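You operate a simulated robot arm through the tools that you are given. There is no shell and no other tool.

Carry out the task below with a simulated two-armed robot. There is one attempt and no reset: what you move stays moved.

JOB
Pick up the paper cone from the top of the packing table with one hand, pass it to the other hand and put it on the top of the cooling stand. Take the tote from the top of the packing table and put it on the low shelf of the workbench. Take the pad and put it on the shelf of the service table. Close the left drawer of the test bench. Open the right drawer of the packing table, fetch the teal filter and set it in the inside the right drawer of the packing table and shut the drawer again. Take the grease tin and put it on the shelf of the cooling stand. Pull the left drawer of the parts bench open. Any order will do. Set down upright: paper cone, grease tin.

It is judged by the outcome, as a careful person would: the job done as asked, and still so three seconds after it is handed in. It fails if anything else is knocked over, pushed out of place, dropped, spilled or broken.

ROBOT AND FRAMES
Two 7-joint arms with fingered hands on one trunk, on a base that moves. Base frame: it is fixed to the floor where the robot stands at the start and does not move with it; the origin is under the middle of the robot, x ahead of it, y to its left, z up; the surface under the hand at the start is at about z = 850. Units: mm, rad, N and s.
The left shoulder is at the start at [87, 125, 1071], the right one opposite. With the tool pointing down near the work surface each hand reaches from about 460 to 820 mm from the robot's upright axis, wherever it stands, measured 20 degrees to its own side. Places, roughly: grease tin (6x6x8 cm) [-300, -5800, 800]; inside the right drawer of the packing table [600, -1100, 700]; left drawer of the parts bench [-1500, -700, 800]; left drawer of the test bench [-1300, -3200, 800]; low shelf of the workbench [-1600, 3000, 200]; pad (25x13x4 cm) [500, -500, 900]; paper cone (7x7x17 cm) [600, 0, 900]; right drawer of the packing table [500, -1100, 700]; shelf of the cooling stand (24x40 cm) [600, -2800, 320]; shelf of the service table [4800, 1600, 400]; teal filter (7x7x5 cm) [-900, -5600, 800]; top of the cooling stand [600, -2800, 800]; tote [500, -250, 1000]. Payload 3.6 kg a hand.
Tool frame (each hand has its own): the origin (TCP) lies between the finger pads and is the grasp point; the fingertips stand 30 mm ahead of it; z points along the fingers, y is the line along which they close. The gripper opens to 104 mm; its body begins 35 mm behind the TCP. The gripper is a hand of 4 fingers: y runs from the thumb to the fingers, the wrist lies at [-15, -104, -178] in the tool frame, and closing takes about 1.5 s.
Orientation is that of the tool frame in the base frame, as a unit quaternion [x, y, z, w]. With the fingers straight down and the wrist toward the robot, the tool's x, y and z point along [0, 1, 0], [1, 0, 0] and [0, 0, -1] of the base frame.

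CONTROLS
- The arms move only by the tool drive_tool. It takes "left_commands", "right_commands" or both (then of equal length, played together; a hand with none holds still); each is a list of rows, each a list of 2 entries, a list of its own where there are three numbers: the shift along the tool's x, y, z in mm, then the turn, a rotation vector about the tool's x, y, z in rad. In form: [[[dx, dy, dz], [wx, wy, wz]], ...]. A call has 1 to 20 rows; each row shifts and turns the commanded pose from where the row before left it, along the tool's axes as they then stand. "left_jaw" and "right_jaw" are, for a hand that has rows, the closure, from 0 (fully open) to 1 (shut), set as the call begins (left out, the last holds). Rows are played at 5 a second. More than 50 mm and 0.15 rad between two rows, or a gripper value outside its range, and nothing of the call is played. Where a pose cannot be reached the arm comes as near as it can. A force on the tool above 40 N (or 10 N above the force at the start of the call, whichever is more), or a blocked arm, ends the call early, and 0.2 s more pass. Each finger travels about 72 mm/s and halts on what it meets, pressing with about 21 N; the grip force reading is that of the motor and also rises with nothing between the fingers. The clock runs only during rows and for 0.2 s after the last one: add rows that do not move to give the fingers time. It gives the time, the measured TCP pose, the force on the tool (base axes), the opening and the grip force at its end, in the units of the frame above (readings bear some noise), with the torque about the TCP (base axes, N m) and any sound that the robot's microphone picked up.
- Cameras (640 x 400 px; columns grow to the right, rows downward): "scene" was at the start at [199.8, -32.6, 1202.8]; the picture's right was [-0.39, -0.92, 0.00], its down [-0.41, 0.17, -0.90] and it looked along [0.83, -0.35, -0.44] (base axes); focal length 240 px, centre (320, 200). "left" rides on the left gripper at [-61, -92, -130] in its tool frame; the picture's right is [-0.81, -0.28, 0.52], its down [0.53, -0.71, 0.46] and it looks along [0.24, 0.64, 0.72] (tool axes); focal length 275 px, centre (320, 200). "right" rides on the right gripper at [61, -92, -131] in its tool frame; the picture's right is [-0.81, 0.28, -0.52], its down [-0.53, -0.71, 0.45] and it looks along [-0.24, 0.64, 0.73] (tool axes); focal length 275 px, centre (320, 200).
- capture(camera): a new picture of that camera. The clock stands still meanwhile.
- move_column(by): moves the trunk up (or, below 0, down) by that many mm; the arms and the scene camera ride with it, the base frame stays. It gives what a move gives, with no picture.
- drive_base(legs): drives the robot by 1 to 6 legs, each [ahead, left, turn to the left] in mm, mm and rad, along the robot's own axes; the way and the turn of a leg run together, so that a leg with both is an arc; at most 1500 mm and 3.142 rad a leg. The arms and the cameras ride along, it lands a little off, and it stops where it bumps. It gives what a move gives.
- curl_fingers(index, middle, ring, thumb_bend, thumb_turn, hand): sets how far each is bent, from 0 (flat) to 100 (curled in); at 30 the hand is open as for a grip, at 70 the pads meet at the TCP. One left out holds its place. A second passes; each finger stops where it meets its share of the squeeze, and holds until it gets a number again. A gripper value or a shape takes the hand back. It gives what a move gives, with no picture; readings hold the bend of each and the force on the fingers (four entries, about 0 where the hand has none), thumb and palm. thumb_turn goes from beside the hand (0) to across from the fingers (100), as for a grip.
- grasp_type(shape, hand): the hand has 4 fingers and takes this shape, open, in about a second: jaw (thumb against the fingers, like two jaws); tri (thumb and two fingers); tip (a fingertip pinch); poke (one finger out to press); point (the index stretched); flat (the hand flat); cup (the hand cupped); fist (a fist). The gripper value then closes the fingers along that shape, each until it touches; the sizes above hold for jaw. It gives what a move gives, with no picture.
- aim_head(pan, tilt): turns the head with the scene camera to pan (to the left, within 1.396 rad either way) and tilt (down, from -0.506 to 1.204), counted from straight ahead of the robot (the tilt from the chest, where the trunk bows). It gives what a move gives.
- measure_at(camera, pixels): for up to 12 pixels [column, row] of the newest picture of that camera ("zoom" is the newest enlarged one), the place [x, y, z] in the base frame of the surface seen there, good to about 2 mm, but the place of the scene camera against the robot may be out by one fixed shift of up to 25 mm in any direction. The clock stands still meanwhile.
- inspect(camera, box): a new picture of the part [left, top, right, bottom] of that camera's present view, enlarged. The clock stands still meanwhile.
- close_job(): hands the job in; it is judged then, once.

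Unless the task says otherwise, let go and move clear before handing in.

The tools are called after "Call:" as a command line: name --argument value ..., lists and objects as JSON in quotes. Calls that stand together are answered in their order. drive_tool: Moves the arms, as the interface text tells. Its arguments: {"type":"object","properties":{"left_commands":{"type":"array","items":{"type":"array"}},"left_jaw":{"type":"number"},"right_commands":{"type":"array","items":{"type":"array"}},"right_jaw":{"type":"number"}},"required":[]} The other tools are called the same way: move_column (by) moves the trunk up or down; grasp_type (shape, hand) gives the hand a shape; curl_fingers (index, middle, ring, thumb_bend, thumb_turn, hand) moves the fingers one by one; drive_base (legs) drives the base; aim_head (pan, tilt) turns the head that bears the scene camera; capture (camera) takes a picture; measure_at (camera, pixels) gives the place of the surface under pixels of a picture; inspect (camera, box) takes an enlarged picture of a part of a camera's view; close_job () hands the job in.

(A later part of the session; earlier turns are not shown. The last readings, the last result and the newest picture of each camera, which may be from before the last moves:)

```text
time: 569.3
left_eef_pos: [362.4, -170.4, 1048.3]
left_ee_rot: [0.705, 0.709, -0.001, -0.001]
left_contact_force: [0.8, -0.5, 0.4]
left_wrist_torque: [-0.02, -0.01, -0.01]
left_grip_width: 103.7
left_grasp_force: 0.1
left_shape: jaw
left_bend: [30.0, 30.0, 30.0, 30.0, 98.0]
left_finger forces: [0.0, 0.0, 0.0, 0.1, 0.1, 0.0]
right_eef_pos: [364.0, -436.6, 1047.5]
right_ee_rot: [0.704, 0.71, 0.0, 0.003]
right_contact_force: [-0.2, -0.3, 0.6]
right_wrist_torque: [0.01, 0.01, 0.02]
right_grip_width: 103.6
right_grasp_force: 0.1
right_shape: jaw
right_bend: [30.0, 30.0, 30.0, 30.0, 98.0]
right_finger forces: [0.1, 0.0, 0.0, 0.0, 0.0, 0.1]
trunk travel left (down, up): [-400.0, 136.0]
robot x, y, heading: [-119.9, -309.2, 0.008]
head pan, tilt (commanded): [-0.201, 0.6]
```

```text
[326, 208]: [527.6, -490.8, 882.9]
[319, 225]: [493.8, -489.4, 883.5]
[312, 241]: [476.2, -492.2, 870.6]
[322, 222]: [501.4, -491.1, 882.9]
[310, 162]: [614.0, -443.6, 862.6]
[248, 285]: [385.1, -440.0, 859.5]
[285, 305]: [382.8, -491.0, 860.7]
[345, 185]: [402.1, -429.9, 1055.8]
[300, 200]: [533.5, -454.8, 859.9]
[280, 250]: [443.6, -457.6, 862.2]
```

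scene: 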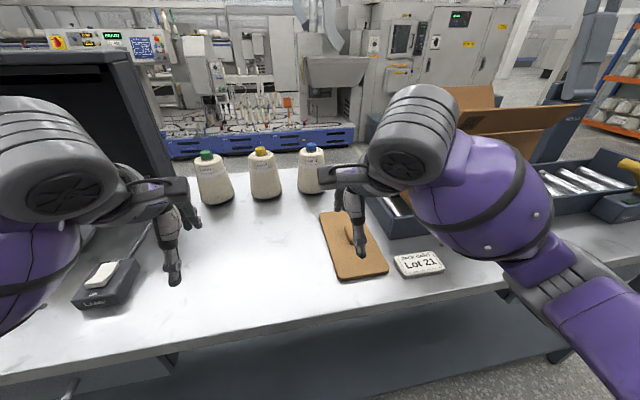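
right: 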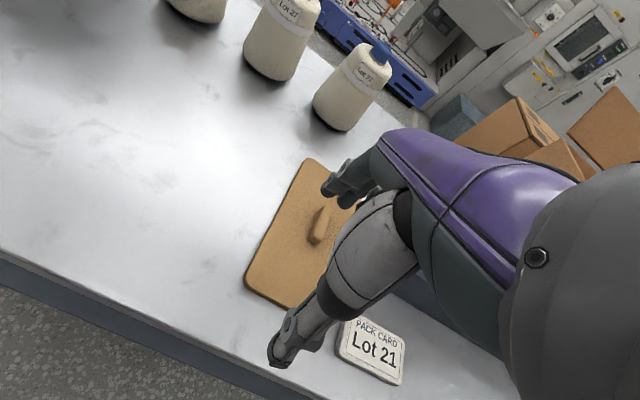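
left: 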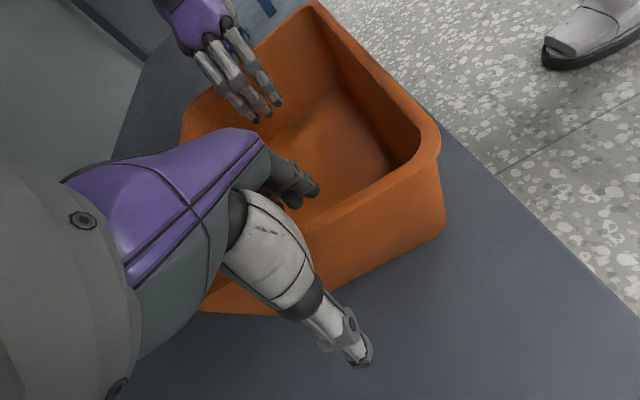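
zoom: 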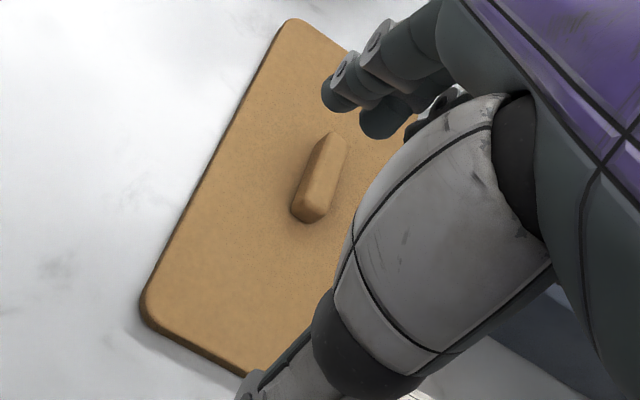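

The handle is a bar ~60 mm long along x at (500,-491), top z≈884, on the pad's top at z≈861. The left hand turned 90° will pinch it best. I'll measure the box and tray on the right first, to keep the right arm clear.

Call:
aim_head --pan -0.7 --tilt 0.45

Call:
capture --camera "scene"

```text
time: 570.3
left_eef_pos: [363.0, -170.6, 1048.6]
left_ee_rot: [0.704, 0.71, -0.001, -0.001]
left_contact_force: [-0.7, -0.3, -0.6]
left_wrist_torque: [-0.03, 0.0, 0.0]
left_grip_width: 103.4
left_grasp_force: 0.0
left_shape: jaw
left_bend: [30.0, 30.0, 30.0, 30.0, 98.0]
left_finger forces: [0.0, 0.0, 0.0, 0.1, 0.0, 0.0]
right_eef_pos: [363.4, -437.0, 1046.4]
right_ee_rot: [0.703, 0.711, 0.0, 0.004]
right_contact_force: [0.2, 0.1, 0.0]
right_wrist_torque: [0.0, 0.01, -0.02]
right_grip_width: 103.5
right_grasp_force: 0.0
right_shape: jaw
right_bend: [30.0, 30.0, 30.0, 30.0, 98.0]
right_finger forces: [0.1, 0.0, 0.0, 0.0, 0.0, 0.0]
trunk travel left (down, up): [-400.0, 136.0]
robot x, y, heading: [-118.9, -308.5, 0.01]
head pan, tilt (commanded): [-0.7, 0.45]
```

```text
taken
```

scene: 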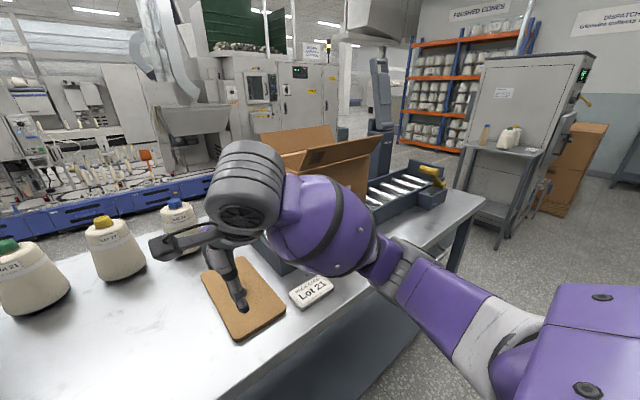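

Call:
measure_at --camera "scene" --pixels '[[300, 140], [360, 150], [345, 175], [285, 268], [420, 205], [300, 155], [315, 290]]'

Call:
drive_tool --left_commands '[[[0, 0, 0], [0, 0, 0.143]], [[0, 0, 0], [0, 0, 0.143]], [[0, 0, 0], [0, 0, 0.143]], [[0, 0, 0], [0, 0, 0.143]], [[0, 0, 0], [0, 0, 0.143]], [[0, 0, 0], [0, 0, 0.143]], [[0, 0, 0], [0, 0, 0.143]], [[0, 0, 0], [0, 0, 0.143]], [[0, 0, 0], [0, 0, 0.143]], [[0, 0, 0], [0, 0, 0.143]], [[0, 0, 0], [0, 0, 0.141]], [[0, 0, 0], [0, 0, 0]]]' --right_commands '[[[0, -25, -20], [0, 0, 0]], [[-20, -25, -20], [0, 0, 0]], [[-25, -25, -15], [0, 0, 0]], [[-25, -25, -10], [0, 0, 0]], [[-25, -25, -10], [0, 0, 0]], [[-25, -20, 0], [0, 0, 0]], [[-25, 0, 0], [0, 0, 0]], [[0, 0, 0], [0, 0, 0]], [[0, 0, 0], [0, 0, 0]], [[0, 0, 0], [0, 0, 0]], [[0, 0, 0], [0, 0, 0]], [[0, 0, 0], [0, 0, 0]]]'

```text
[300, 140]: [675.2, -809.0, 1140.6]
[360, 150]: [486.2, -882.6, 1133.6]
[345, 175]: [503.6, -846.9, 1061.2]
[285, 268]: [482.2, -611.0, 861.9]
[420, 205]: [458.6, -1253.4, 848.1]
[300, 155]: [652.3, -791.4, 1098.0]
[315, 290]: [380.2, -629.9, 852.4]
```

```text
time: 572.9
left_eef_pos: [362.7, -170.3, 1048.4]
left_ee_rot: [1.0, 0.004, -0.001, 0.0]
left_contact_force: [0.4, -0.1, -1.3]
left_wrist_torque: [0.0, -0.04, 0.01]
left_grip_width: 103.3
left_grasp_force: 0.1
left_shape: jaw
left_bend: [30.0, 30.0, 30.0, 30.0, 98.0]
left_finger forces: [0.0, 0.0, 0.0, 0.1, 0.0, 0.1]
right_eef_pos: [233.9, -589.4, 1134.4]
right_ee_rot: [0.704, 0.71, -0.001, 0.004]
right_contact_force: [-0.2, -0.5, -1.7]
right_wrist_torque: [0.0, 0.01, 0.01]
right_grip_width: 103.6
right_grasp_force: 0.0
right_shape: jaw
right_bend: [30.0, 30.0, 30.0, 30.0, 98.0]
right_finger forces: [0.0, 0.0, 0.0, 0.0, 0.0, 0.0]
right hand out of reach, approached as far as the arm can: row 5, 6
trunk travel left (down, up): [-400.0, 136.0]
robot x, y, heading: [-119.2, -312.7, 0.006]
head pan, tilt (commanded): [-0.7, 0.45]
```

The left hand is turned without trouble; the box starts at x≈486. I'll extend the left hand a little so that I can stand farther back, then move over the pad.

Call:
drive_tool --left_commands '[[[20, 0, 0], [0, 0, 0]], [[20, 0, 0], [0, 0, 0]], [[0, 0, 0], [0, 0, 0]]]' --left_jaw 0

Call:
drive_base --legs '[[0, -320, 0], [92, 0, 0]]'

Call:
capture --camera "left"

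Call:
aim_head --pan 0.1 --tilt 0.65

Call:
capture --camera "scene"

```text
time: 573.7
left_eef_pos: [401.7, -170.4, 1049.2]
left_ee_rot: [1.0, 0.004, -0.001, 0.0]
left_contact_force: [0.4, -0.3, -0.3]
left_wrist_torque: [-0.02, 0.04, 0.0]
left_grip_width: 103.4
left_grasp_force: 0.1
left_shape: jaw
left_bend: [30.0, 30.0, 30.0, 30.0, 98.0]
left_finger forces: [0.1, 0.0, 0.0, 0.0, 0.0, 0.0]
right_eef_pos: [234.9, -588.1, 1133.3]
right_ee_rot: [0.704, 0.71, 0.0, 0.003]
right_contact_force: [-0.1, -0.8, -0.3]
right_wrist_torque: [0.01, 0.0, -0.05]
right_grip_width: 103.7
right_grasp_force: 0.0
right_shape: jaw
right_bend: [30.0, 30.0, 30.0, 30.0, 98.0]
right_finger forces: [0.1, 0.0, 0.0, 0.0, 0.0, 0.0]
trunk travel left (down, up): [-400.0, 136.0]
robot x, y, heading: [-121.8, -310.4, 0.006]
head pan, tilt (commanded): [-0.7, 0.45]
```

```text
time: 577.8
left_eef_pos: [495.7, -490.8, 1048.1]
left_ee_rot: [1.0, 0.006, -0.001, 0.0]
left_contact_force: [0.6, 0.3, -0.7]
left_wrist_torque: [-0.01, -0.01, -0.01]
left_grip_width: 103.9
left_grasp_force: 0.0
left_shape: jaw
left_bend: [30.0, 30.0, 30.0, 30.0, 98.0]
left_finger forces: [0.0, 0.0, 0.1, 0.0, 0.0, 0.0]
right_eef_pos: [327.7, -910.4, 1134.1]
right_ee_rot: [0.704, 0.711, 0.0, 0.004]
right_contact_force: [0.2, 0.5, 0.2]
right_wrist_torque: [-0.01, 0.03, 0.01]
right_grip_width: 103.7
right_grasp_force: 0.0
right_shape: jaw
right_bend: [30.0, 30.0, 30.0, 30.0, 98.0]
right_finger forces: [0.0, 0.0, 0.0, 0.0, 0.0, 0.0]
trunk travel left (down, up): [-400.0, 136.0]
robot x, y, heading: [-28.9, -631.4, 0.014]
head pan, tilt (commanded): [-0.7, 0.45]
```

```text
taken
```

left: 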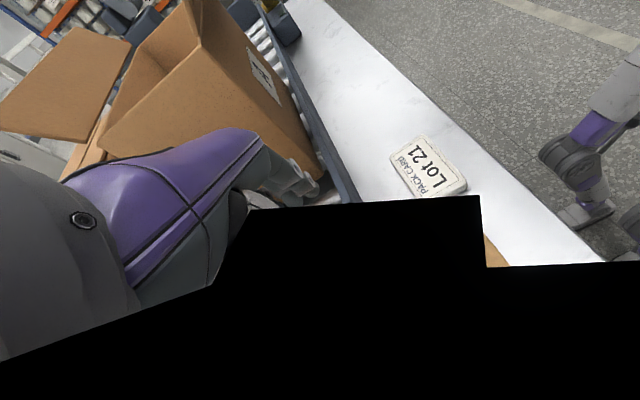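

```text
time: 578.9
left_eef_pos: [496.2, -491.2, 1047.6]
left_ee_rot: [1.0, 0.005, -0.001, 0.0]
left_contact_force: [0.4, -0.1, 0.1]
left_wrist_torque: [-0.02, 0.01, 0.01]
left_grip_width: 103.9
left_grasp_force: 0.0
left_shape: jaw
left_bend: [30.0, 30.0, 30.0, 30.0, 98.0]
left_finger forces: [0.0, 0.0, 0.1, 0.1, 0.0, 0.0]
right_eef_pos: [327.7, -909.3, 1133.6]
right_ee_rot: [0.704, 0.711, 0.0, 0.004]
right_contact_force: [0.2, -0.9, 0.2]
right_wrist_torque: [-0.04, 0.0, -0.02]
right_grip_width: 103.4
right_grasp_force: 0.1
right_shape: jaw
right_bend: [30.0, 30.0, 30.0, 30.0, 98.0]
right_finger forces: [0.0, 0.1, 0.0, 0.1, 0.0, 0.0]
trunk travel left (down, up): [-400.0, 136.0]
robot x, y, heading: [-28.6, -632.5, 0.003]
head pan, tilt (commanded): [0.099, 0.649]
```

```text
taken
```

scene: 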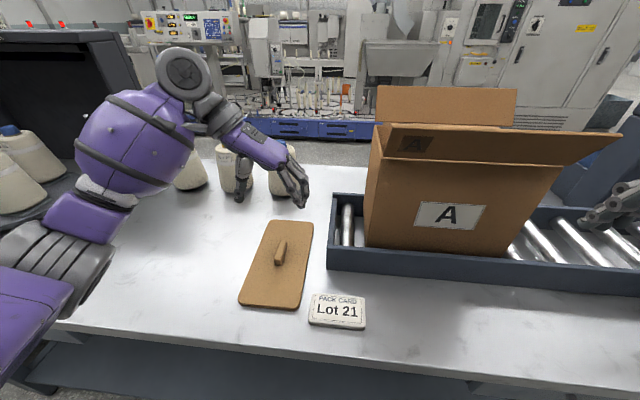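

The left hand is over the handle. I'll verify the handle's position with the scene camera, then lower.

Call:
inspect --camera "scene" --box '[200, 140, 360, 340]'

Call:
measure_at --camera "scene" --pixels '[[280, 245], [283, 240], [278, 258], [275, 250], [286, 250], [268, 250], [300, 250], [278, 268]]'

```text
2.00 times, centred on (280, 240) of scene
```

zoom: 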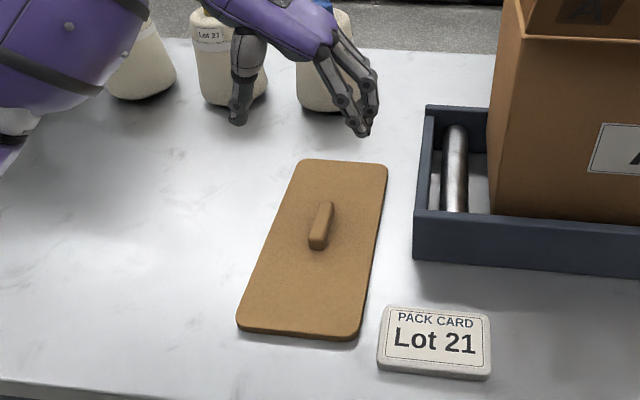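

```text
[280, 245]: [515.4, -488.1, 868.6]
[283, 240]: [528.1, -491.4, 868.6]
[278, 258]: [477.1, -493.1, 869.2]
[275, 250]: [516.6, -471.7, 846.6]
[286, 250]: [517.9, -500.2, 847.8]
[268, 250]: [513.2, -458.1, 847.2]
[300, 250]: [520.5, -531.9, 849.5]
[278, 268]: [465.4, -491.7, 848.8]
```

Handle centre (502,-490.5), top ≈882, pad surface ≈860. I'll shift 6 mm forward and lower so that the fingertips straddle the handle just above the pad.

Call:
drive_tool --left_commands '[[[6, -0.5, 0], [0, 0, 0]], [[0, 0, 40], [0, 0, 0]], [[0, 0, 40], [0, 0, 0]], [[0, 0, 40], [0, 0, 0]], [[0, 0, 25], [0, 0, 0]], [[0, 0, 6], [0, 0, 0]], [[0, 0, 0], [0, 0, 0]]]' --left_jaw 0

Call:
inspect --camera "scene" --box '[200, 140, 360, 340]'

```text
time: 580.5
left_eef_pos: [500.2, -490.2, 896.7]
left_ee_rot: [1.0, 0.005, -0.001, 0.0]
left_contact_force: [0.5, -0.1, -0.1]
left_wrist_torque: [0.02, 0.0, 0.01]
left_grip_width: 103.7
left_grasp_force: 0.0
left_shape: jaw
left_bend: [30.0, 30.0, 30.0, 30.0, 98.0]
left_finger forces: [0.1, 0.1, 0.0, 0.0, 0.0, 0.0]
right_eef_pos: [327.7, -908.8, 1134.1]
right_ee_rot: [0.704, 0.71, -0.001, 0.004]
right_contact_force: [-0.4, 0.1, 0.0]
right_wrist_torque: [0.05, 0.0, 0.01]
right_grip_width: 103.7
right_grasp_force: 0.0
right_shape: jaw
right_bend: [30.0, 30.0, 30.0, 30.0, 98.0]
right_finger forces: [0.1, 0.0, 0.0, 0.0, 0.0, 0.0]
trunk travel left (down, up): [-400.0, 136.0]
robot x, y, heading: [-30.3, -629.8, 0.005]
head pan, tilt (commanded): [0.099, 0.649]
```

```text
2.00 times, centred on (280, 240) of scene
```

zoom: 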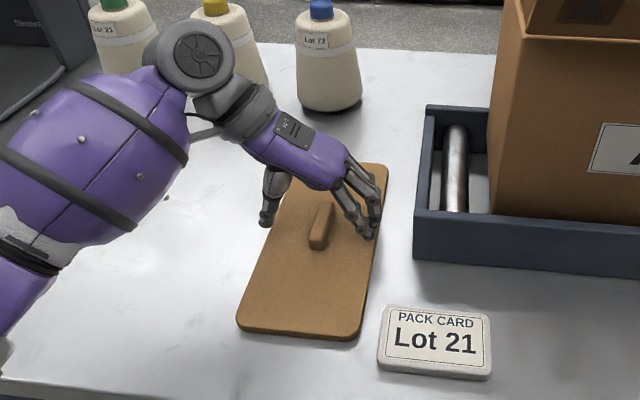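

Thumb (268,205) and fingers (360,215) straddle the handle. I'll go down 3 mm more and close.

Call:
drive_tool --left_commands '[[[1, 0, 3], [0, 0, 0]], [[0, 0, 0], [0, 0, 0]]]' --left_jaw 0

Call:
drive_tool --left_commands '[[[0, 0, 0], [0, 0, 0]], [[0, 0, 0], [0, 0, 0]], [[0, 0, 0], [0, 0, 0]], [[0, 0, 0], [0, 0, 0]], [[0, 0, 0], [0, 0, 0]], [[0, 0, 0], [0, 0, 0]], [[0, 0, 0], [0, 0, 0]], [[0, 0, 0], [0, 0, 0]], [[0, 0, 0], [0, 0, 0]]]' --left_jaw 1

Call:
inspect --camera "scene" --box '[200, 140, 360, 340]'

```text
time: 581.1
left_eef_pos: [502.4, -490.4, 894.6]
left_ee_rot: [1.0, 0.006, 0.0, 0.0]
left_contact_force: [0.0, 0.0, -0.1]
left_wrist_torque: [0.01, 0.03, 0.02]
left_grip_width: 103.7
left_grasp_force: 0.0
left_shape: jaw
left_bend: [30.0, 30.0, 30.0, 30.0, 98.0]
left_finger forces: [0.1, 0.0, 0.0, 0.0, 0.1, 0.0]
right_eef_pos: [327.4, -909.3, 1133.6]
right_ee_rot: [0.703, 0.711, 0.0, 0.003]
right_contact_force: [-0.2, 0.0, -0.5]
right_wrist_torque: [0.01, 0.0, -0.01]
right_grip_width: 103.4
right_grasp_force: 0.1
right_shape: jaw
right_bend: [30.0, 30.0, 30.0, 30.0, 98.0]
right_finger forces: [0.1, 0.0, 0.1, 0.0, 0.1, 0.0]
trunk travel left (down, up): [-400.0, 136.0]
robot x, y, heading: [-30.9, -634.0, 0.008]
head pan, tilt (commanded): [0.099, 0.649]
```

```text
time: 583.1
left_eef_pos: [501.9, -490.4, 895.1]
left_ee_rot: [1.0, 0.005, 0.0, 0.0]
left_contact_force: [-0.5, 0.0, 0.1]
left_wrist_torque: [-0.04, 0.02, 0.02]
left_grip_width: 12.4
left_grasp_force: 21.4
left_shape: jaw
left_bend: [72.0, 64.0, 65.0, 74.0, 100.0]
left_finger forces: [11.8, 5.3, 2.2, 0.0, 19.2, 0.0]
right_eef_pos: [328.1, -910.3, 1133.2]
right_ee_rot: [0.704, 0.711, 0.0, 0.004]
right_contact_force: [-0.4, 0.7, 0.9]
right_wrist_torque: [0.01, 0.01, -0.03]
right_grip_width: 103.8
right_grasp_force: 0.1
right_shape: jaw
right_bend: [30.0, 30.0, 30.0, 30.0, 98.0]
right_finger forces: [0.0, 0.1, 0.0, 0.1, 0.1, 0.0]
trunk travel left (down, up): [-400.0, 136.0]
robot x, y, heading: [-26.4, -631.9, 0.006]
head pan, tilt (commanded): [0.099, 0.649]
```

```text
2.00 times, centred on (280, 240) of scene
```

zoom: 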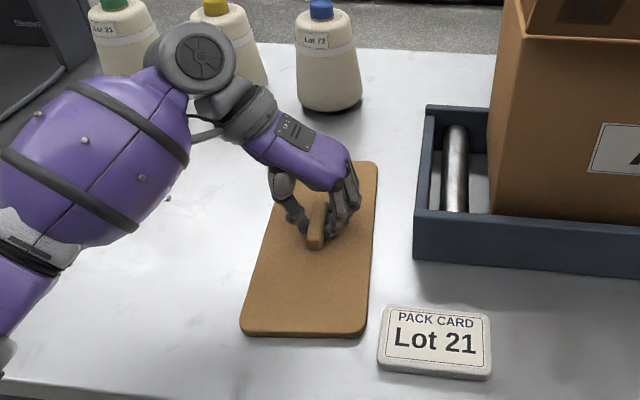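

The handle is gripped (12 mm, 19 N). I'll lift gently and check.

Call:
drive_tool --left_commands '[[[0, 0, -8], [0, 0, 0]], [[0, 0, -15], [0, 0, 0]], [[0, 0, -25], [0, 0, 0]], [[0, 0, -30], [0, 0, 0]], [[0, 0, -40], [0, 0, 0]], [[0, 0, 0], [0, 0, 0]]]'

Call:
capture --camera "scene"

```text
time: 584.5
left_eef_pos: [501.4, -489.9, 1013.1]
left_ee_rot: [1.0, 0.005, -0.001, 0.0]
left_contact_force: [0.7, -0.3, -0.6]
left_wrist_torque: [-0.01, 0.01, -0.01]
left_grip_width: 11.9
left_grasp_force: 21.2
left_shape: jaw
left_bend: [72.0, 64.0, 65.0, 74.0, 100.0]
left_finger forces: [12.2, 5.1, 2.1, 0.0, 19.4, 0.0]
right_eef_pos: [328.7, -908.7, 1133.4]
right_ee_rot: [0.704, 0.71, 0.0, 0.004]
right_contact_force: [-0.5, 0.1, -0.2]
right_wrist_torque: [-0.02, -0.02, 0.01]
right_grip_width: 103.5
right_grasp_force: 0.1
right_shape: jaw
right_bend: [30.0, 30.0, 30.0, 30.0, 98.0]
right_finger forces: [0.0, 0.0, 0.1, 0.0, 0.0, 0.0]
trunk travel left (down, up): [-400.0, 136.0]
robot x, y, heading: [-27.4, -632.9, 0.01]
head pan, tilt (commanded): [0.099, 0.649]
```

```text
taken
```

scene: 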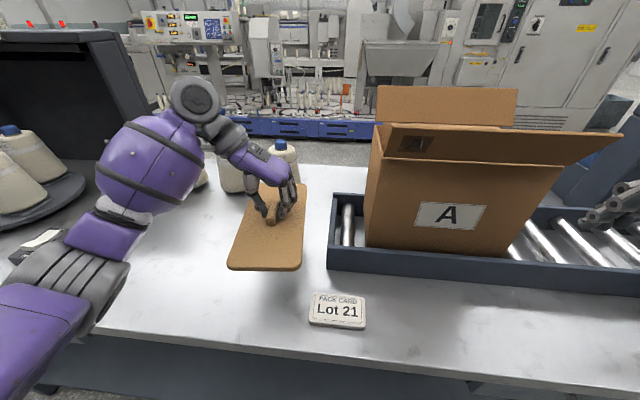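

The pad is lifted level. I'll back away, unwind the hand's yaw, and drive toward the gap at the right end of the packing table to look for the service table.

Call:
drive_base --legs '[[-420, 0, 0]]'

Call:
drive_tool --left_commands '[[[0, 0, -5], [0, 0, -0.143]], [[0, 0, -5], [0, 0, -0.143]], [[0, 0, -5], [0, 0, -0.143]], [[0, 0, -5], [0, 0, -0.143]], [[0, 0, -5], [0, 0, -0.143]], [[0, 0, 0], [0, 0, -0.143]], [[0, 0, 0], [0, 0, -0.143]], [[0, 0, 0], [0, 0, -0.143]], [[0, 0, 0], [0, 0, -0.143]], [[0, 0, 0], [0, 0, -0.143]], [[0, 0, 0], [0, 0, -0.141]], [[0, 0, 0], [0, 0, 0]]]'

Call:
drive_base --legs '[[0, -1460, 0]]'

Call:
aim_head --pan 0.0 --tilt 0.25

Call:
capture --camera "scene"

```text
time: 587.1
left_eef_pos: [84.4, -495.5, 1013.3]
left_ee_rot: [1.0, 0.004, -0.001, 0.0]
left_contact_force: [0.3, 0.4, 0.4]
left_wrist_torque: [0.0, -0.02, -0.01]
left_grip_width: 12.2
left_grasp_force: 21.1
left_shape: jaw
left_bend: [72.0, 64.0, 65.0, 74.0, 100.0]
left_finger forces: [12.0, 5.2, 2.2, 0.0, 19.3, 0.0]
right_eef_pos: [-91.8, -912.8, 1133.9]
right_ee_rot: [0.704, 0.71, 0.0, 0.004]
right_contact_force: [-0.5, -0.4, 0.1]
right_wrist_torque: [0.0, 0.0, 0.01]
right_grip_width: 103.7
right_grasp_force: 0.1
right_shape: jaw
right_bend: [30.0, 30.0, 30.0, 30.0, 98.0]
right_finger forces: [0.1, 0.0, 0.0, 0.1, 0.0, 0.1]
trunk travel left (down, up): [-400.0, 136.0]
robot x, y, heading: [-445.1, -635.5, 0.007]
head pan, tilt (commanded): [0.099, 0.649]
```

```text
time: 589.7
left_eef_pos: [83.6, -494.2, 1038.0]
left_ee_rot: [0.704, 0.71, 0.0, 0.0]
left_contact_force: [0.2, -0.4, 0.5]
left_wrist_torque: [-0.02, 0.03, 0.01]
left_grip_width: 12.2
left_grasp_force: 21.2
left_shape: jaw
left_bend: [72.0, 64.0, 65.0, 74.0, 100.0]
left_finger forces: [12.1, 5.1, 2.3, 0.1, 19.3, 0.1]
right_eef_pos: [-90.1, -913.4, 1134.6]
right_ee_rot: [0.704, 0.71, 0.0, 0.003]
right_contact_force: [0.7, 0.3, 0.7]
right_wrist_torque: [0.03, -0.03, 0.0]
right_grip_width: 103.7
right_grasp_force: 0.0
right_shape: jaw
right_bend: [30.0, 30.0, 30.0, 30.0, 98.0]
right_finger forces: [0.1, 0.0, 0.0, 0.0, 0.0, 0.0]
trunk travel left (down, up): [-400.0, 136.0]
robot x, y, heading: [-450.6, -637.5, 0.008]
head pan, tilt (commanded): [0.099, 0.649]
```

```text
time: 602.6
left_eef_pos: [92.6, -1953.4, 1037.1]
left_ee_rot: [0.706, 0.708, 0.0, 0.0]
left_contact_force: [0.3, -0.3, -0.3]
left_wrist_torque: [0.0, -0.02, -0.01]
left_grip_width: 12.1
left_grasp_force: 21.2
left_shape: jaw
left_bend: [72.0, 64.0, 65.0, 74.0, 100.0]
left_finger forces: [12.0, 5.1, 2.2, 0.0, 19.3, 0.0]
right_eef_pos: [-84.1, -2373.3, 1133.1]
right_ee_rot: [0.706, 0.708, 0.001, 0.004]
right_contact_force: [1.0, -0.1, -0.1]
right_wrist_torque: [-0.02, 0.02, 0.01]
right_grip_width: 103.7
right_grasp_force: 0.0
right_shape: jaw
right_bend: [30.0, 30.0, 30.0, 30.0, 98.0]
right_finger forces: [0.0, 0.0, 0.0, 0.1, 0.1, 0.0]
trunk travel left (down, up): [-400.0, 136.0]
robot x, y, heading: [-437.1, -2090.6, 0.003]
head pan, tilt (commanded): [0.099, 0.649]
```

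```text
time: 603.5
left_eef_pos: [92.2, -1953.6, 1037.2]
left_ee_rot: [0.706, 0.709, -0.001, -0.001]
left_contact_force: [0.0, -0.1, -0.7]
left_wrist_torque: [-0.01, 0.0, -0.03]
left_grip_width: 12.1
left_grasp_force: 20.4
left_shape: jaw
left_bend: [72.0, 64.0, 65.0, 74.0, 100.0]
left_finger forces: [12.1, 5.2, 2.2, 0.0, 19.4, 0.0]
right_eef_pos: [-84.1, -2372.3, 1134.4]
right_ee_rot: [0.705, 0.709, 0.0, 0.004]
right_contact_force: [0.4, 0.0, 0.0]
right_wrist_torque: [-0.01, 0.04, -0.03]
right_grip_width: 104.0
right_grasp_force: 0.1
right_shape: jaw
right_bend: [30.0, 30.0, 30.0, 30.0, 98.0]
right_finger forces: [0.1, 0.1, 0.0, 0.1, 0.0, 0.1]
trunk travel left (down, up): [-400.0, 136.0]
robot x, y, heading: [-439.4, -2095.6, 0.003]
head pan, tilt (commanded): [0.0, 0.25]
```

```text
taken
```

scene: 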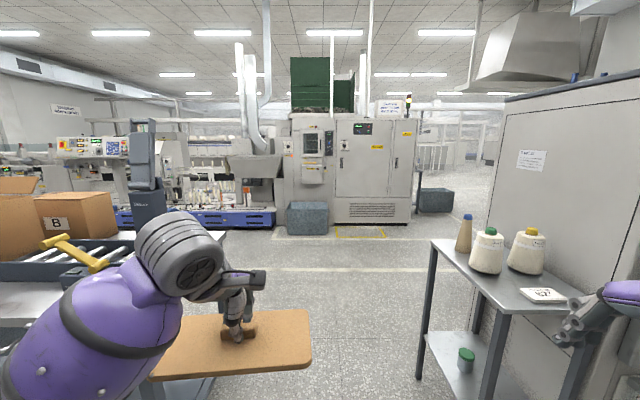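

From here I see the paper cone upright on the stand and the tin on its shelf. Ahead are machines; I'll measure them to find the way toward (4800,1600).

Call:
measure_at --camera "scene" --pixels '[[250, 225], [150, 225], [307, 232], [350, 222], [408, 222], [437, 212], [425, 170], [460, 165], [440, 225], [300, 265], [480, 160], [410, 150]]'

Call:
aim_head --pan 0.7 --tilt 0.15

Call:
capture --camera "scene"

```text
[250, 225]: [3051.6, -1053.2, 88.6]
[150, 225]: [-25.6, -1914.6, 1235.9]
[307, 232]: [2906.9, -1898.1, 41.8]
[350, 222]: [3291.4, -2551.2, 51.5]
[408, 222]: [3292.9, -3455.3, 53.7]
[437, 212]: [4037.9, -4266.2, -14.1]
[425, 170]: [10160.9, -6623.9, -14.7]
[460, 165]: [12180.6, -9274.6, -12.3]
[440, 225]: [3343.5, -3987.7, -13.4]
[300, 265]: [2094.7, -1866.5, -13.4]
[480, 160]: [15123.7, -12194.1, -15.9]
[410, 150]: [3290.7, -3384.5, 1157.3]
```

```text
time: 604.6
left_eef_pos: [91.5, -1952.8, 1037.7]
left_ee_rot: [0.705, 0.709, -0.001, 0.0]
left_contact_force: [-0.5, -0.3, -0.8]
left_wrist_torque: [-0.01, 0.01, 0.02]
left_grip_width: 12.4
left_grasp_force: 20.8
left_shape: jaw
left_bend: [72.0, 64.0, 65.0, 74.0, 100.0]
left_finger forces: [12.1, 5.2, 2.2, 0.0, 19.3, 0.1]
right_eef_pos: [-82.1, -2372.8, 1133.4]
right_ee_rot: [0.705, 0.709, 0.0, 0.004]
right_contact_force: [-0.2, -0.2, 0.2]
right_wrist_torque: [0.04, -0.01, -0.03]
right_grip_width: 103.5
right_grasp_force: 0.0
right_shape: jaw
right_bend: [30.0, 30.0, 30.0, 30.0, 98.0]
right_finger forces: [0.0, 0.0, 0.0, 0.0, 0.0, 0.0]
trunk travel left (down, up): [-400.0, 136.0]
robot x, y, heading: [-436.3, -2094.6, 0.003]
head pan, tilt (commanded): [0.7, 0.15]
```

```text
taken
```

scene: 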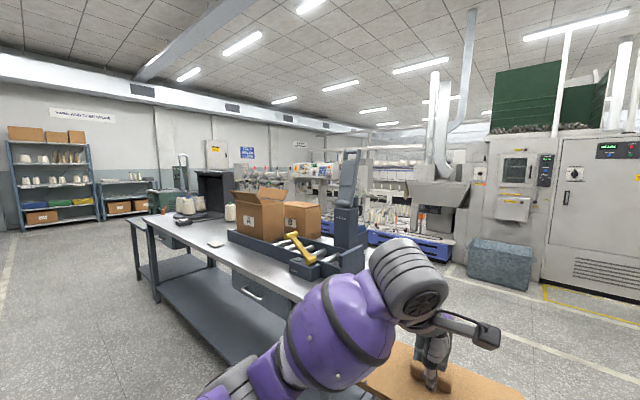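

The machine row's front is at x≈3050–3290 and its right end at y≈-3460; the floor beyond is open. I'll drive out through the gap and look around the right end.

Call:
drive_base --legs '[[1450, 0, 0], [900, 0, 0]]'

Call:
aim_head --pan -0.9 --tilt 0.15

Call:
capture --camera "scene"

Call:
aim_head --pan 0.9 --tilt 0.15

Call:
capture --camera "scene"

```text
time: 616.1
left_eef_pos: [2445.9, -1914.0, 1037.7]
left_ee_rot: [0.7, 0.715, -0.001, -0.001]
left_contact_force: [-0.4, 0.6, 0.1]
left_wrist_torque: [0.01, -0.01, 0.01]
left_grip_width: 12.3
left_grasp_force: 21.6
left_shape: jaw
left_bend: [72.0, 64.0, 65.0, 74.0, 100.0]
left_finger forces: [12.0, 5.1, 2.2, 0.1, 19.3, 0.0]
right_eef_pos: [2276.5, -2336.3, 1134.1]
right_ee_rot: [0.7, 0.715, 0.0, 0.003]
right_contact_force: [0.9, 0.4, 0.3]
right_wrist_torque: [-0.03, -0.05, -0.01]
right_grip_width: 103.9
right_grasp_force: 0.0
right_shape: jaw
right_bend: [30.0, 30.0, 30.0, 30.0, 98.0]
right_finger forces: [0.0, 0.0, 0.0, 0.1, 0.0, 0.0]
trunk travel left (down, up): [-400.0, 136.0]
robot x, y, heading: [1918.7, -2066.1, 0.018]
head pan, tilt (commanded): [0.7, 0.15]
```

```text
time: 617.8
left_eef_pos: [2446.0, -1914.4, 1037.5]
left_ee_rot: [0.7, 0.715, -0.001, 0.0]
left_contact_force: [-0.1, 0.6, 0.2]
left_wrist_torque: [0.01, -0.03, 0.0]
left_grip_width: 12.3
left_grasp_force: 20.8
left_shape: jaw
left_bend: [72.0, 64.0, 65.0, 74.0, 100.0]
left_finger forces: [12.2, 5.1, 2.2, 0.0, 19.4, 0.0]
right_eef_pos: [2277.9, -2336.5, 1133.0]
right_ee_rot: [0.699, 0.715, 0.0, 0.003]
right_contact_force: [0.3, -0.6, -0.6]
right_wrist_torque: [0.0, 0.02, -0.03]
right_grip_width: 103.7
right_grasp_force: 0.1
right_shape: jaw
right_bend: [30.0, 30.0, 30.0, 30.0, 98.0]
right_finger forces: [0.0, 0.0, 0.0, 0.1, 0.0, 0.1]
trunk travel left (down, up): [-400.0, 136.0]
robot x, y, heading: [1915.6, -2062.7, 0.02]
head pan, tilt (commanded): [-0.901, 0.15]
```

```text
taken
```

scene: 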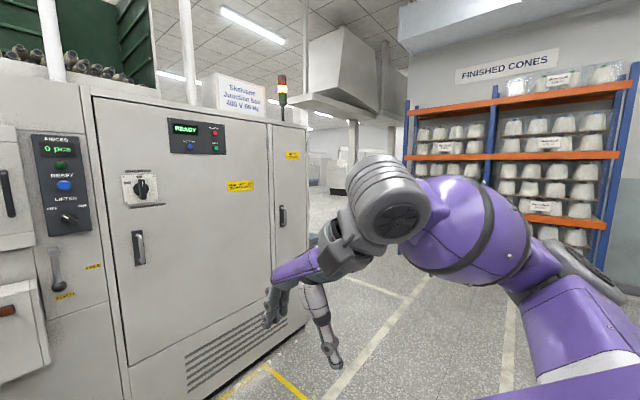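

```text
time: 619.6
left_eef_pos: [2446.1, -1914.5, 1037.9]
left_ee_rot: [0.7, 0.714, -0.001, 0.0]
left_contact_force: [0.3, 0.7, -0.1]
left_wrist_torque: [0.01, 0.02, 0.01]
left_grip_width: 12.3
left_grasp_force: 20.9
left_shape: jaw
left_bend: [72.0, 64.0, 65.0, 74.0, 100.0]
left_finger forces: [12.1, 5.0, 2.2, 0.0, 19.3, 0.1]
right_eef_pos: [2276.5, -2335.8, 1132.6]
right_ee_rot: [0.7, 0.714, 0.0, 0.004]
right_contact_force: [0.4, 0.2, -0.5]
right_wrist_torque: [0.03, 0.01, 0.03]
right_grip_width: 103.5
right_grasp_force: 0.0
right_shape: jaw
right_bend: [30.0, 30.0, 30.0, 30.0, 98.0]
right_finger forces: [0.0, 0.0, 0.0, 0.1, 0.0, 0.0]
trunk travel left (down, up): [-400.0, 136.0]
robot x, y, heading: [1917.1, -2061.1, 0.019]
head pan, tilt (commanded): [0.901, 0.15]
```

```text
taken
```

scene: 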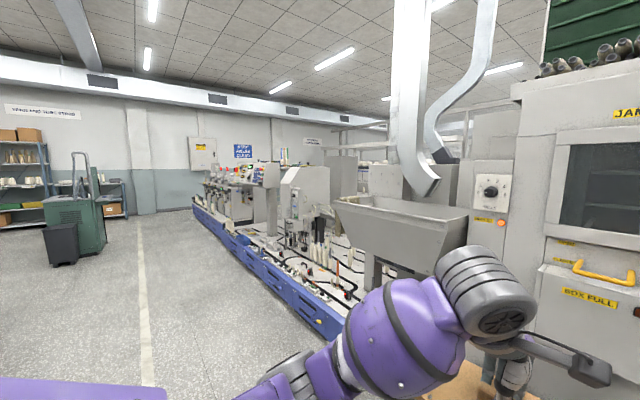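

The row runs far to the left; on the right the way past the white machine's end (y<-3460) is open, with racks farther at y≈-5400. I'll strafe right to y≈-4150 and look down that way.

Call:
drive_base --legs '[[0, -1050, -0.019], [0, -1040, 0]]'

Call:
aim_head --pan 0.3 --tilt 0.2

Call:
capture --camera "scene"

```text
time: 638.0
left_eef_pos: [2462.6, -4001.0, 1036.2]
left_ee_rot: [0.709, 0.705, -0.001, 0.0]
left_contact_force: [0.6, -0.3, -0.7]
left_wrist_torque: [0.0, -0.01, 0.03]
left_grip_width: 12.0
left_grasp_force: 21.1
left_shape: jaw
left_bend: [72.0, 64.0, 65.0, 74.0, 100.0]
left_finger forces: [12.1, 5.1, 2.3, 0.0, 19.3, 0.1]
right_eef_pos: [2282.4, -4418.0, 1134.4]
right_ee_rot: [0.709, 0.705, -0.001, 0.004]
right_contact_force: [0.0, 0.2, -1.2]
right_wrist_torque: [-0.02, 0.01, -0.02]
right_grip_width: 103.9
right_grasp_force: 0.1
right_shape: jaw
right_bend: [30.0, 30.0, 30.0, 30.0, 98.0]
right_finger forces: [0.0, 0.0, 0.0, 0.1, 0.0, 0.0]
trunk travel left (down, up): [-400.0, 136.0]
robot x, y, heading: [1929.1, -4137.0, -0.007]
head pan, tilt (commanded): [0.901, 0.15]
```

```text
time: 639.0
left_eef_pos: [2461.9, -4001.8, 1037.7]
left_ee_rot: [0.709, 0.705, -0.001, -0.001]
left_contact_force: [-0.2, 0.5, -0.3]
left_wrist_torque: [0.01, -0.03, -0.01]
left_grip_width: 12.3
left_grasp_force: 21.3
left_shape: jaw
left_bend: [72.0, 64.0, 65.0, 74.0, 100.0]
left_finger forces: [12.0, 5.1, 2.2, 0.1, 19.3, 0.0]
right_eef_pos: [2282.1, -4418.5, 1134.2]
right_ee_rot: [0.709, 0.705, 0.0, 0.004]
right_contact_force: [-0.4, 0.4, 0.2]
right_wrist_torque: [0.0, 0.01, -0.02]
right_grip_width: 103.8
right_grasp_force: 0.1
right_shape: jaw
right_bend: [30.0, 30.0, 30.0, 30.0, 98.0]
right_finger forces: [0.1, 0.0, 0.0, 0.0, 0.0, 0.1]
trunk travel left (down, up): [-400.0, 136.0]
robot x, y, heading: [1931.3, -4135.3, -0.009]
head pan, tilt (commanded): [0.3, 0.201]
```

```text
taken
```

scene: 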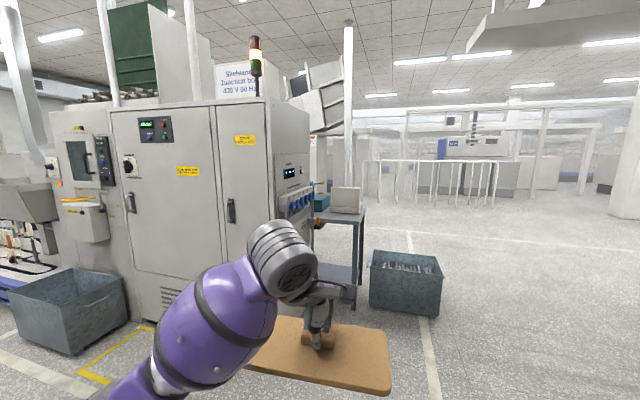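

Call:
measure_at --camera "scene" --pixels '[[345, 195], [340, 215], [365, 210], [405, 290], [375, 305], [440, 315], [310, 160], [420, 190], [500, 200], [345, 150], [270, 300], [600, 250]]'

Call:
aim_head --pan -0.5 --tilt 0.2

Call:
capture --camera "scene"

```text
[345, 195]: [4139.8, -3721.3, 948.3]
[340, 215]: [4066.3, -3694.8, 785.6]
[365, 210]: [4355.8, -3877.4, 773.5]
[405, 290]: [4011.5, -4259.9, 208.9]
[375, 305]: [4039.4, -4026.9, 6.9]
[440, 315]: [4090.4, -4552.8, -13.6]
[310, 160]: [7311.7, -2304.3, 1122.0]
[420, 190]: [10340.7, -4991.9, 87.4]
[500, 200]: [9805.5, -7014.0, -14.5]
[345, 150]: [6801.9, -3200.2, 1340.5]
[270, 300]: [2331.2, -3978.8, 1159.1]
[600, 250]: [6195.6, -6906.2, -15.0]
```

```text
time: 640.1
left_eef_pos: [2462.8, -4001.3, 1038.5]
left_ee_rot: [0.709, 0.705, -0.001, 0.0]
left_contact_force: [0.1, -0.9, -0.1]
left_wrist_torque: [0.0, -0.02, 0.01]
left_grip_width: 12.2
left_grasp_force: 20.8
left_shape: jaw
left_bend: [72.0, 64.0, 65.0, 74.0, 100.0]
left_finger forces: [12.2, 5.1, 2.3, 0.0, 19.2, 0.0]
right_eef_pos: [2283.1, -4418.3, 1133.3]
right_ee_rot: [0.709, 0.705, 0.0, 0.004]
right_contact_force: [0.6, -0.3, 0.3]
right_wrist_torque: [-0.02, -0.01, 0.0]
right_grip_width: 103.5
right_grasp_force: 0.2
right_shape: jaw
right_bend: [30.0, 30.0, 30.0, 30.0, 98.0]
right_finger forces: [0.0, 0.1, 0.0, 0.0, 0.0, 0.0]
trunk travel left (down, up): [-400.0, 136.0]
robot x, y, heading: [1929.5, -4137.2, -0.01]
head pan, tilt (commanded): [-0.499, 0.201]
```

```text
taken
```

scene: 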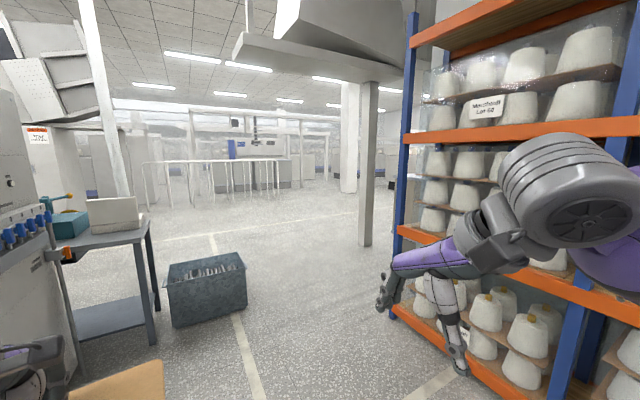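

Call:
measure_at --camera "scene" --pixels '[[405, 200], [400, 300], [368, 230], [500, 370], [245, 320], [170, 320], [220, 260], [145, 300], [350, 180], [300, 250], [560, 300]]'

```text
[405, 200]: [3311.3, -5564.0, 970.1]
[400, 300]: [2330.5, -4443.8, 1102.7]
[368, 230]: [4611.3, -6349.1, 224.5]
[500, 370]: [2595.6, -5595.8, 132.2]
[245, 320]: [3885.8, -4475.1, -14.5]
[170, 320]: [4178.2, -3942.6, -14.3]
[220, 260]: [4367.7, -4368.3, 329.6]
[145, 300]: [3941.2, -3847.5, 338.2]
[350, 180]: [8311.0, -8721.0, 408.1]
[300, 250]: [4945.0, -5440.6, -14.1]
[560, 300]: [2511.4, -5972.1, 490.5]
```

The rack's front is at y≈-5560 and the bin spans x 3890–4370, y −3940…−4475, so I can pass between them at y≈-5000. I'll drive through and look along the back of the machines.

Call:
drive_base --legs '[[1300, -860, 0.009], [1450, 0, 0]]'

Call:
aim_head --pan 1.3 --tilt 0.15

Call:
capture --camera "scene"

Call:
aim_head --pan 0.3 --tilt 0.2

Call:
capture --camera "scene"

```text
refused: leg 1 is longer than a leg can be; nothing moved
```

```text
time: 641.9
left_eef_pos: [2463.0, -4000.4, 1038.3]
left_ee_rot: [0.708, 0.706, -0.001, 0.0]
left_contact_force: [-0.7, -0.9, -0.6]
left_wrist_torque: [-0.01, 0.04, 0.02]
left_grip_width: 11.8
left_grasp_force: 20.7
left_shape: jaw
left_bend: [72.0, 64.0, 65.0, 74.0, 100.0]
left_finger forces: [12.1, 5.2, 2.2, 0.0, 19.3, 0.1]
right_eef_pos: [2281.6, -4417.9, 1134.6]
right_ee_rot: [0.709, 0.705, 0.0, 0.004]
right_contact_force: [0.3, -0.5, 0.4]
right_wrist_torque: [0.06, -0.01, 0.0]
right_grip_width: 103.6
right_grasp_force: 0.1
right_shape: jaw
right_bend: [30.0, 30.0, 30.0, 30.0, 98.0]
right_finger forces: [0.1, 0.1, 0.1, 0.1, 0.0, 0.0]
trunk travel left (down, up): [-400.0, 136.0]
robot x, y, heading: [1932.3, -4133.2, -0.004]
head pan, tilt (commanded): [1.3, 0.15]
```

```text
taken
```

scene: 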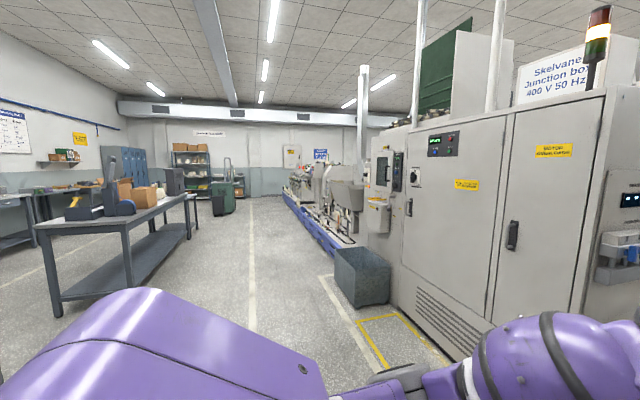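

```text
time: 643.2
left_eef_pos: [2461.3, -4001.0, 1037.1]
left_ee_rot: [0.709, 0.705, -0.001, -0.001]
left_contact_force: [0.5, -0.2, 0.1]
left_wrist_torque: [0.01, 0.01, -0.02]
left_grip_width: 12.0
left_grasp_force: 21.3
left_shape: jaw
left_bend: [72.0, 64.0, 65.0, 74.0, 100.0]
left_finger forces: [12.1, 5.2, 2.1, 0.1, 19.4, 0.1]
right_eef_pos: [2282.5, -4417.7, 1134.7]
right_ee_rot: [0.708, 0.706, -0.001, 0.004]
right_contact_force: [0.1, 0.6, 0.3]
right_wrist_torque: [-0.01, -0.01, 0.0]
right_grip_width: 103.6
right_grasp_force: 0.1
right_shape: jaw
right_bend: [30.0, 30.0, 30.0, 30.0, 98.0]
right_finger forces: [0.0, 0.0, 0.0, 0.0, 0.1, 0.1]
trunk travel left (down, up): [-400.0, 136.0]
robot x, y, heading: [1929.7, -4134.2, -0.004]
head pan, tilt (commanded): [0.3, 0.201]
```

```text
taken
```

scene: 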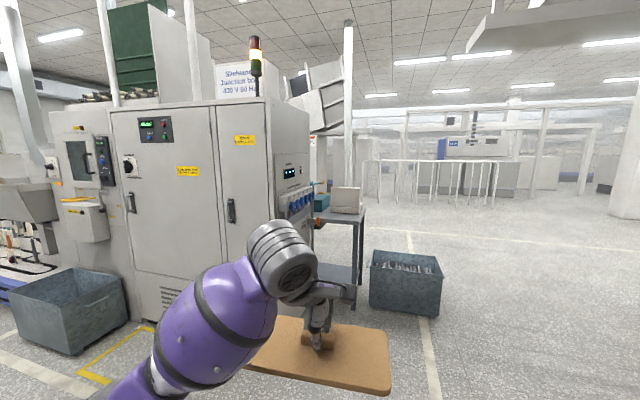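

The leg was just too long. I'll split it into shorter ones.

Call:
drive_base --legs '[[1150, -860, 0.005], [1400, 0, 0], [300, 0, 0]]'

Call:
aim_head --pan 1.3 --tilt 0.15

Call:
capture --camera "scene"

Call:
aim_head --pan 0.4 --tilt 0.2

Call:
capture --camera "scene"

```text
time: 650.9
left_eef_pos: [3578.1, -4835.0, 1037.9]
left_ee_rot: [0.708, 0.706, -0.004, 0.007]
left_contact_force: [0.2, 0.3, 0.0]
left_wrist_torque: [-0.02, 0.02, 0.0]
left_grip_width: 12.2
left_grasp_force: 21.4
left_shape: jaw
left_bend: [72.0, 64.0, 66.0, 74.0, 100.0]
left_finger forces: [12.2, 5.1, 2.2, 0.0, 19.3, 0.0]
right_eef_pos: [3398.3, -5252.3, 1139.9]
right_ee_rot: [0.709, 0.705, -0.006, 0.01]
right_contact_force: [-0.3, -0.5, 0.9]
right_wrist_torque: [0.04, -0.02, 0.01]
right_grip_width: 103.6
right_grasp_force: 0.1
right_shape: jaw
right_bend: [30.0, 30.0, 30.0, 30.0, 98.0]
right_finger forces: [0.0, 0.0, 0.0, 0.1, 0.1, 0.1]
trunk travel left (down, up): [-400.0, 136.0]
robot x, y, heading: [3051.1, -4982.6, 0.002]
head pan, tilt (commanded): [0.3, 0.201]
stopped in leg 1: the robot was blocked; the commanded pose is now the measured one
```

```text
time: 652.2
left_eef_pos: [3576.9, -4834.2, 1039.9]
left_ee_rot: [0.706, 0.708, -0.003, 0.007]
left_contact_force: [0.4, 0.2, -0.5]
left_wrist_torque: [0.01, -0.02, 0.01]
left_grip_width: 12.1
left_grasp_force: 21.6
left_shape: jaw
left_bend: [72.0, 64.0, 66.0, 74.0, 100.0]
left_finger forces: [12.3, 5.0, 2.3, 0.0, 19.3, 0.0]
right_eef_pos: [3397.2, -5251.8, 1140.1]
right_ee_rot: [0.708, 0.706, -0.005, 0.011]
right_contact_force: [0.0, -0.1, 1.1]
right_wrist_torque: [-0.03, -0.01, -0.02]
right_grip_width: 103.7
right_grasp_force: 0.0
right_shape: jaw
right_bend: [30.0, 30.0, 30.0, 30.0, 98.0]
right_finger forces: [0.0, 0.0, 0.0, 0.0, 0.0, 0.1]
trunk travel left (down, up): [-400.0, 136.0]
robot x, y, heading: [3049.5, -4988.0, -0.002]
head pan, tilt (commanded): [1.3, 0.15]
```

```text
taken
```

scene: 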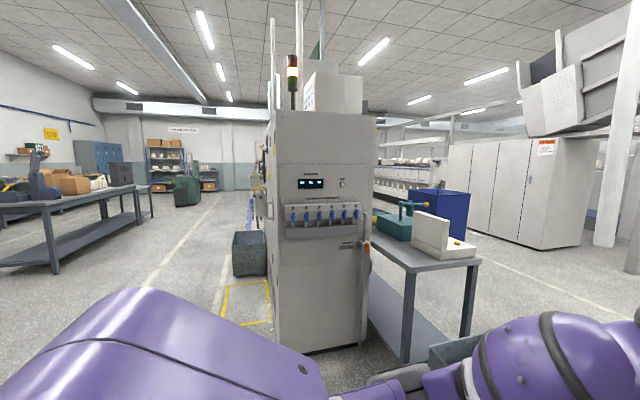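

```text
time: 653.4
left_eef_pos: [3576.6, -4834.3, 1038.0]
left_ee_rot: [0.707, 0.707, -0.004, 0.007]
left_contact_force: [0.0, -1.3, -1.0]
left_wrist_torque: [0.0, 0.0, -0.03]
left_grip_width: 12.3
left_grasp_force: 21.1
left_shape: jaw
left_bend: [72.0, 64.0, 66.0, 74.0, 100.0]
left_finger forces: [12.2, 5.0, 2.2, 0.1, 19.4, 0.1]
right_eef_pos: [3398.0, -5251.4, 1140.5]
right_ee_rot: [0.708, 0.706, -0.005, 0.011]
right_contact_force: [-0.2, 0.2, -0.5]
right_wrist_torque: [-0.02, -0.01, -0.01]
right_grip_width: 103.8
right_grasp_force: 0.0
right_shape: jaw
right_bend: [30.0, 30.0, 30.0, 30.0, 98.0]
right_finger forces: [0.0, 0.1, 0.1, 0.0, 0.1, 0.0]
trunk travel left (down, up): [-400.0, 136.0]
robot x, y, heading: [3051.3, -4987.7, -0.002]
head pan, tilt (commanded): [0.4, 0.201]
```

```text
taken
```

scene: 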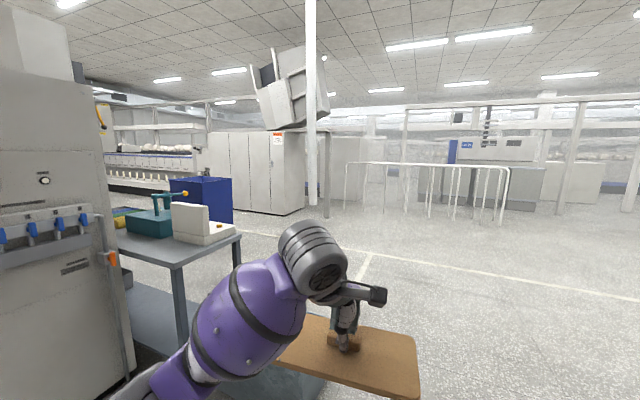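

The robot was blocked at (3050,-4985), and the hands tilted slightly, so something is touching, perhaps my right elbow on the rack. I'll look to the right.

Call:
aim_head --pan -1.1 --tilt 0.5

Call:
capture --camera "scene"

```text
time: 655.0
left_eef_pos: [3576.9, -4835.0, 1038.6]
left_ee_rot: [0.707, 0.707, -0.003, 0.007]
left_contact_force: [0.6, -0.2, -0.3]
left_wrist_torque: [0.02, -0.01, -0.01]
left_grip_width: 12.1
left_grasp_force: 21.2
left_shape: jaw
left_bend: [72.0, 64.0, 66.0, 74.0, 100.0]
left_finger forces: [12.2, 5.1, 2.2, 0.0, 19.4, 0.0]
right_eef_pos: [3397.9, -5251.7, 1140.0]
right_ee_rot: [0.708, 0.706, -0.005, 0.011]
right_contact_force: [0.9, 0.1, -0.3]
right_wrist_torque: [-0.01, 0.0, -0.03]
right_grip_width: 103.8
right_grasp_force: 0.0
right_shape: jaw
right_bend: [30.0, 30.0, 30.0, 30.0, 98.0]
right_finger forces: [0.0, 0.0, 0.0, 0.0, 0.0, 0.0]
trunk travel left (down, up): [-400.0, 136.0]
robot x, y, heading: [3054.7, -4986.4, -0.004]
head pan, tilt (commanded): [-1.1, 0.499]
```

```text
taken
```

scene: 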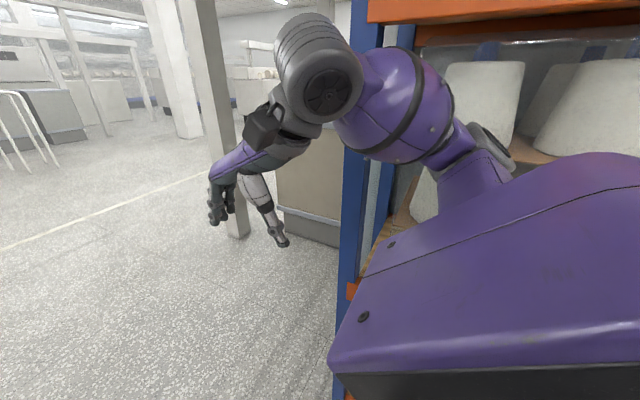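

My right elbow is against the rack's post. I'll strafe straight left, away from the rack, and check that its cones are undisturbed.

Call:
drive_base --legs '[[0, 200, 0]]'

Call:
capture --camera "scene"

```text
time: 655.7
left_eef_pos: [3579.1, -4835.2, 1037.2]
left_ee_rot: [0.708, 0.706, -0.004, 0.004]
left_contact_force: [-0.5, 1.5, 0.2]
left_wrist_torque: [-0.02, 0.01, 0.0]
left_grip_width: 12.2
left_grasp_force: 21.2
left_shape: jaw
left_bend: [72.0, 64.0, 66.0, 74.0, 100.0]
left_finger forces: [12.3, 5.2, 2.2, 0.1, 19.4, 0.0]
right_eef_pos: [3401.5, -5252.1, 1140.1]
right_ee_rot: [0.71, 0.704, -0.006, 0.011]
right_contact_force: [-0.6, -0.3, 0.5]
right_wrist_torque: [0.01, -0.01, 0.02]
right_grip_width: 103.9
right_grasp_force: 0.0
right_shape: jaw
right_bend: [30.0, 30.0, 30.0, 30.0, 98.0]
right_finger forces: [0.0, 0.1, 0.0, 0.1, 0.0, 0.0]
trunk travel left (down, up): [-400.0, 136.0]
robot x, y, heading: [3054.3, -4981.4, -0.001]
head pan, tilt (commanded): [-1.1, 0.499]
stopped in leg 1: the robot was blocked; the commanded pose is now the measured one
```

```text
taken
```

scene: 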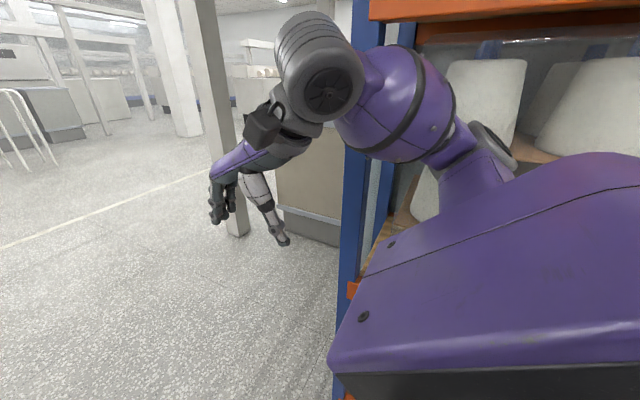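

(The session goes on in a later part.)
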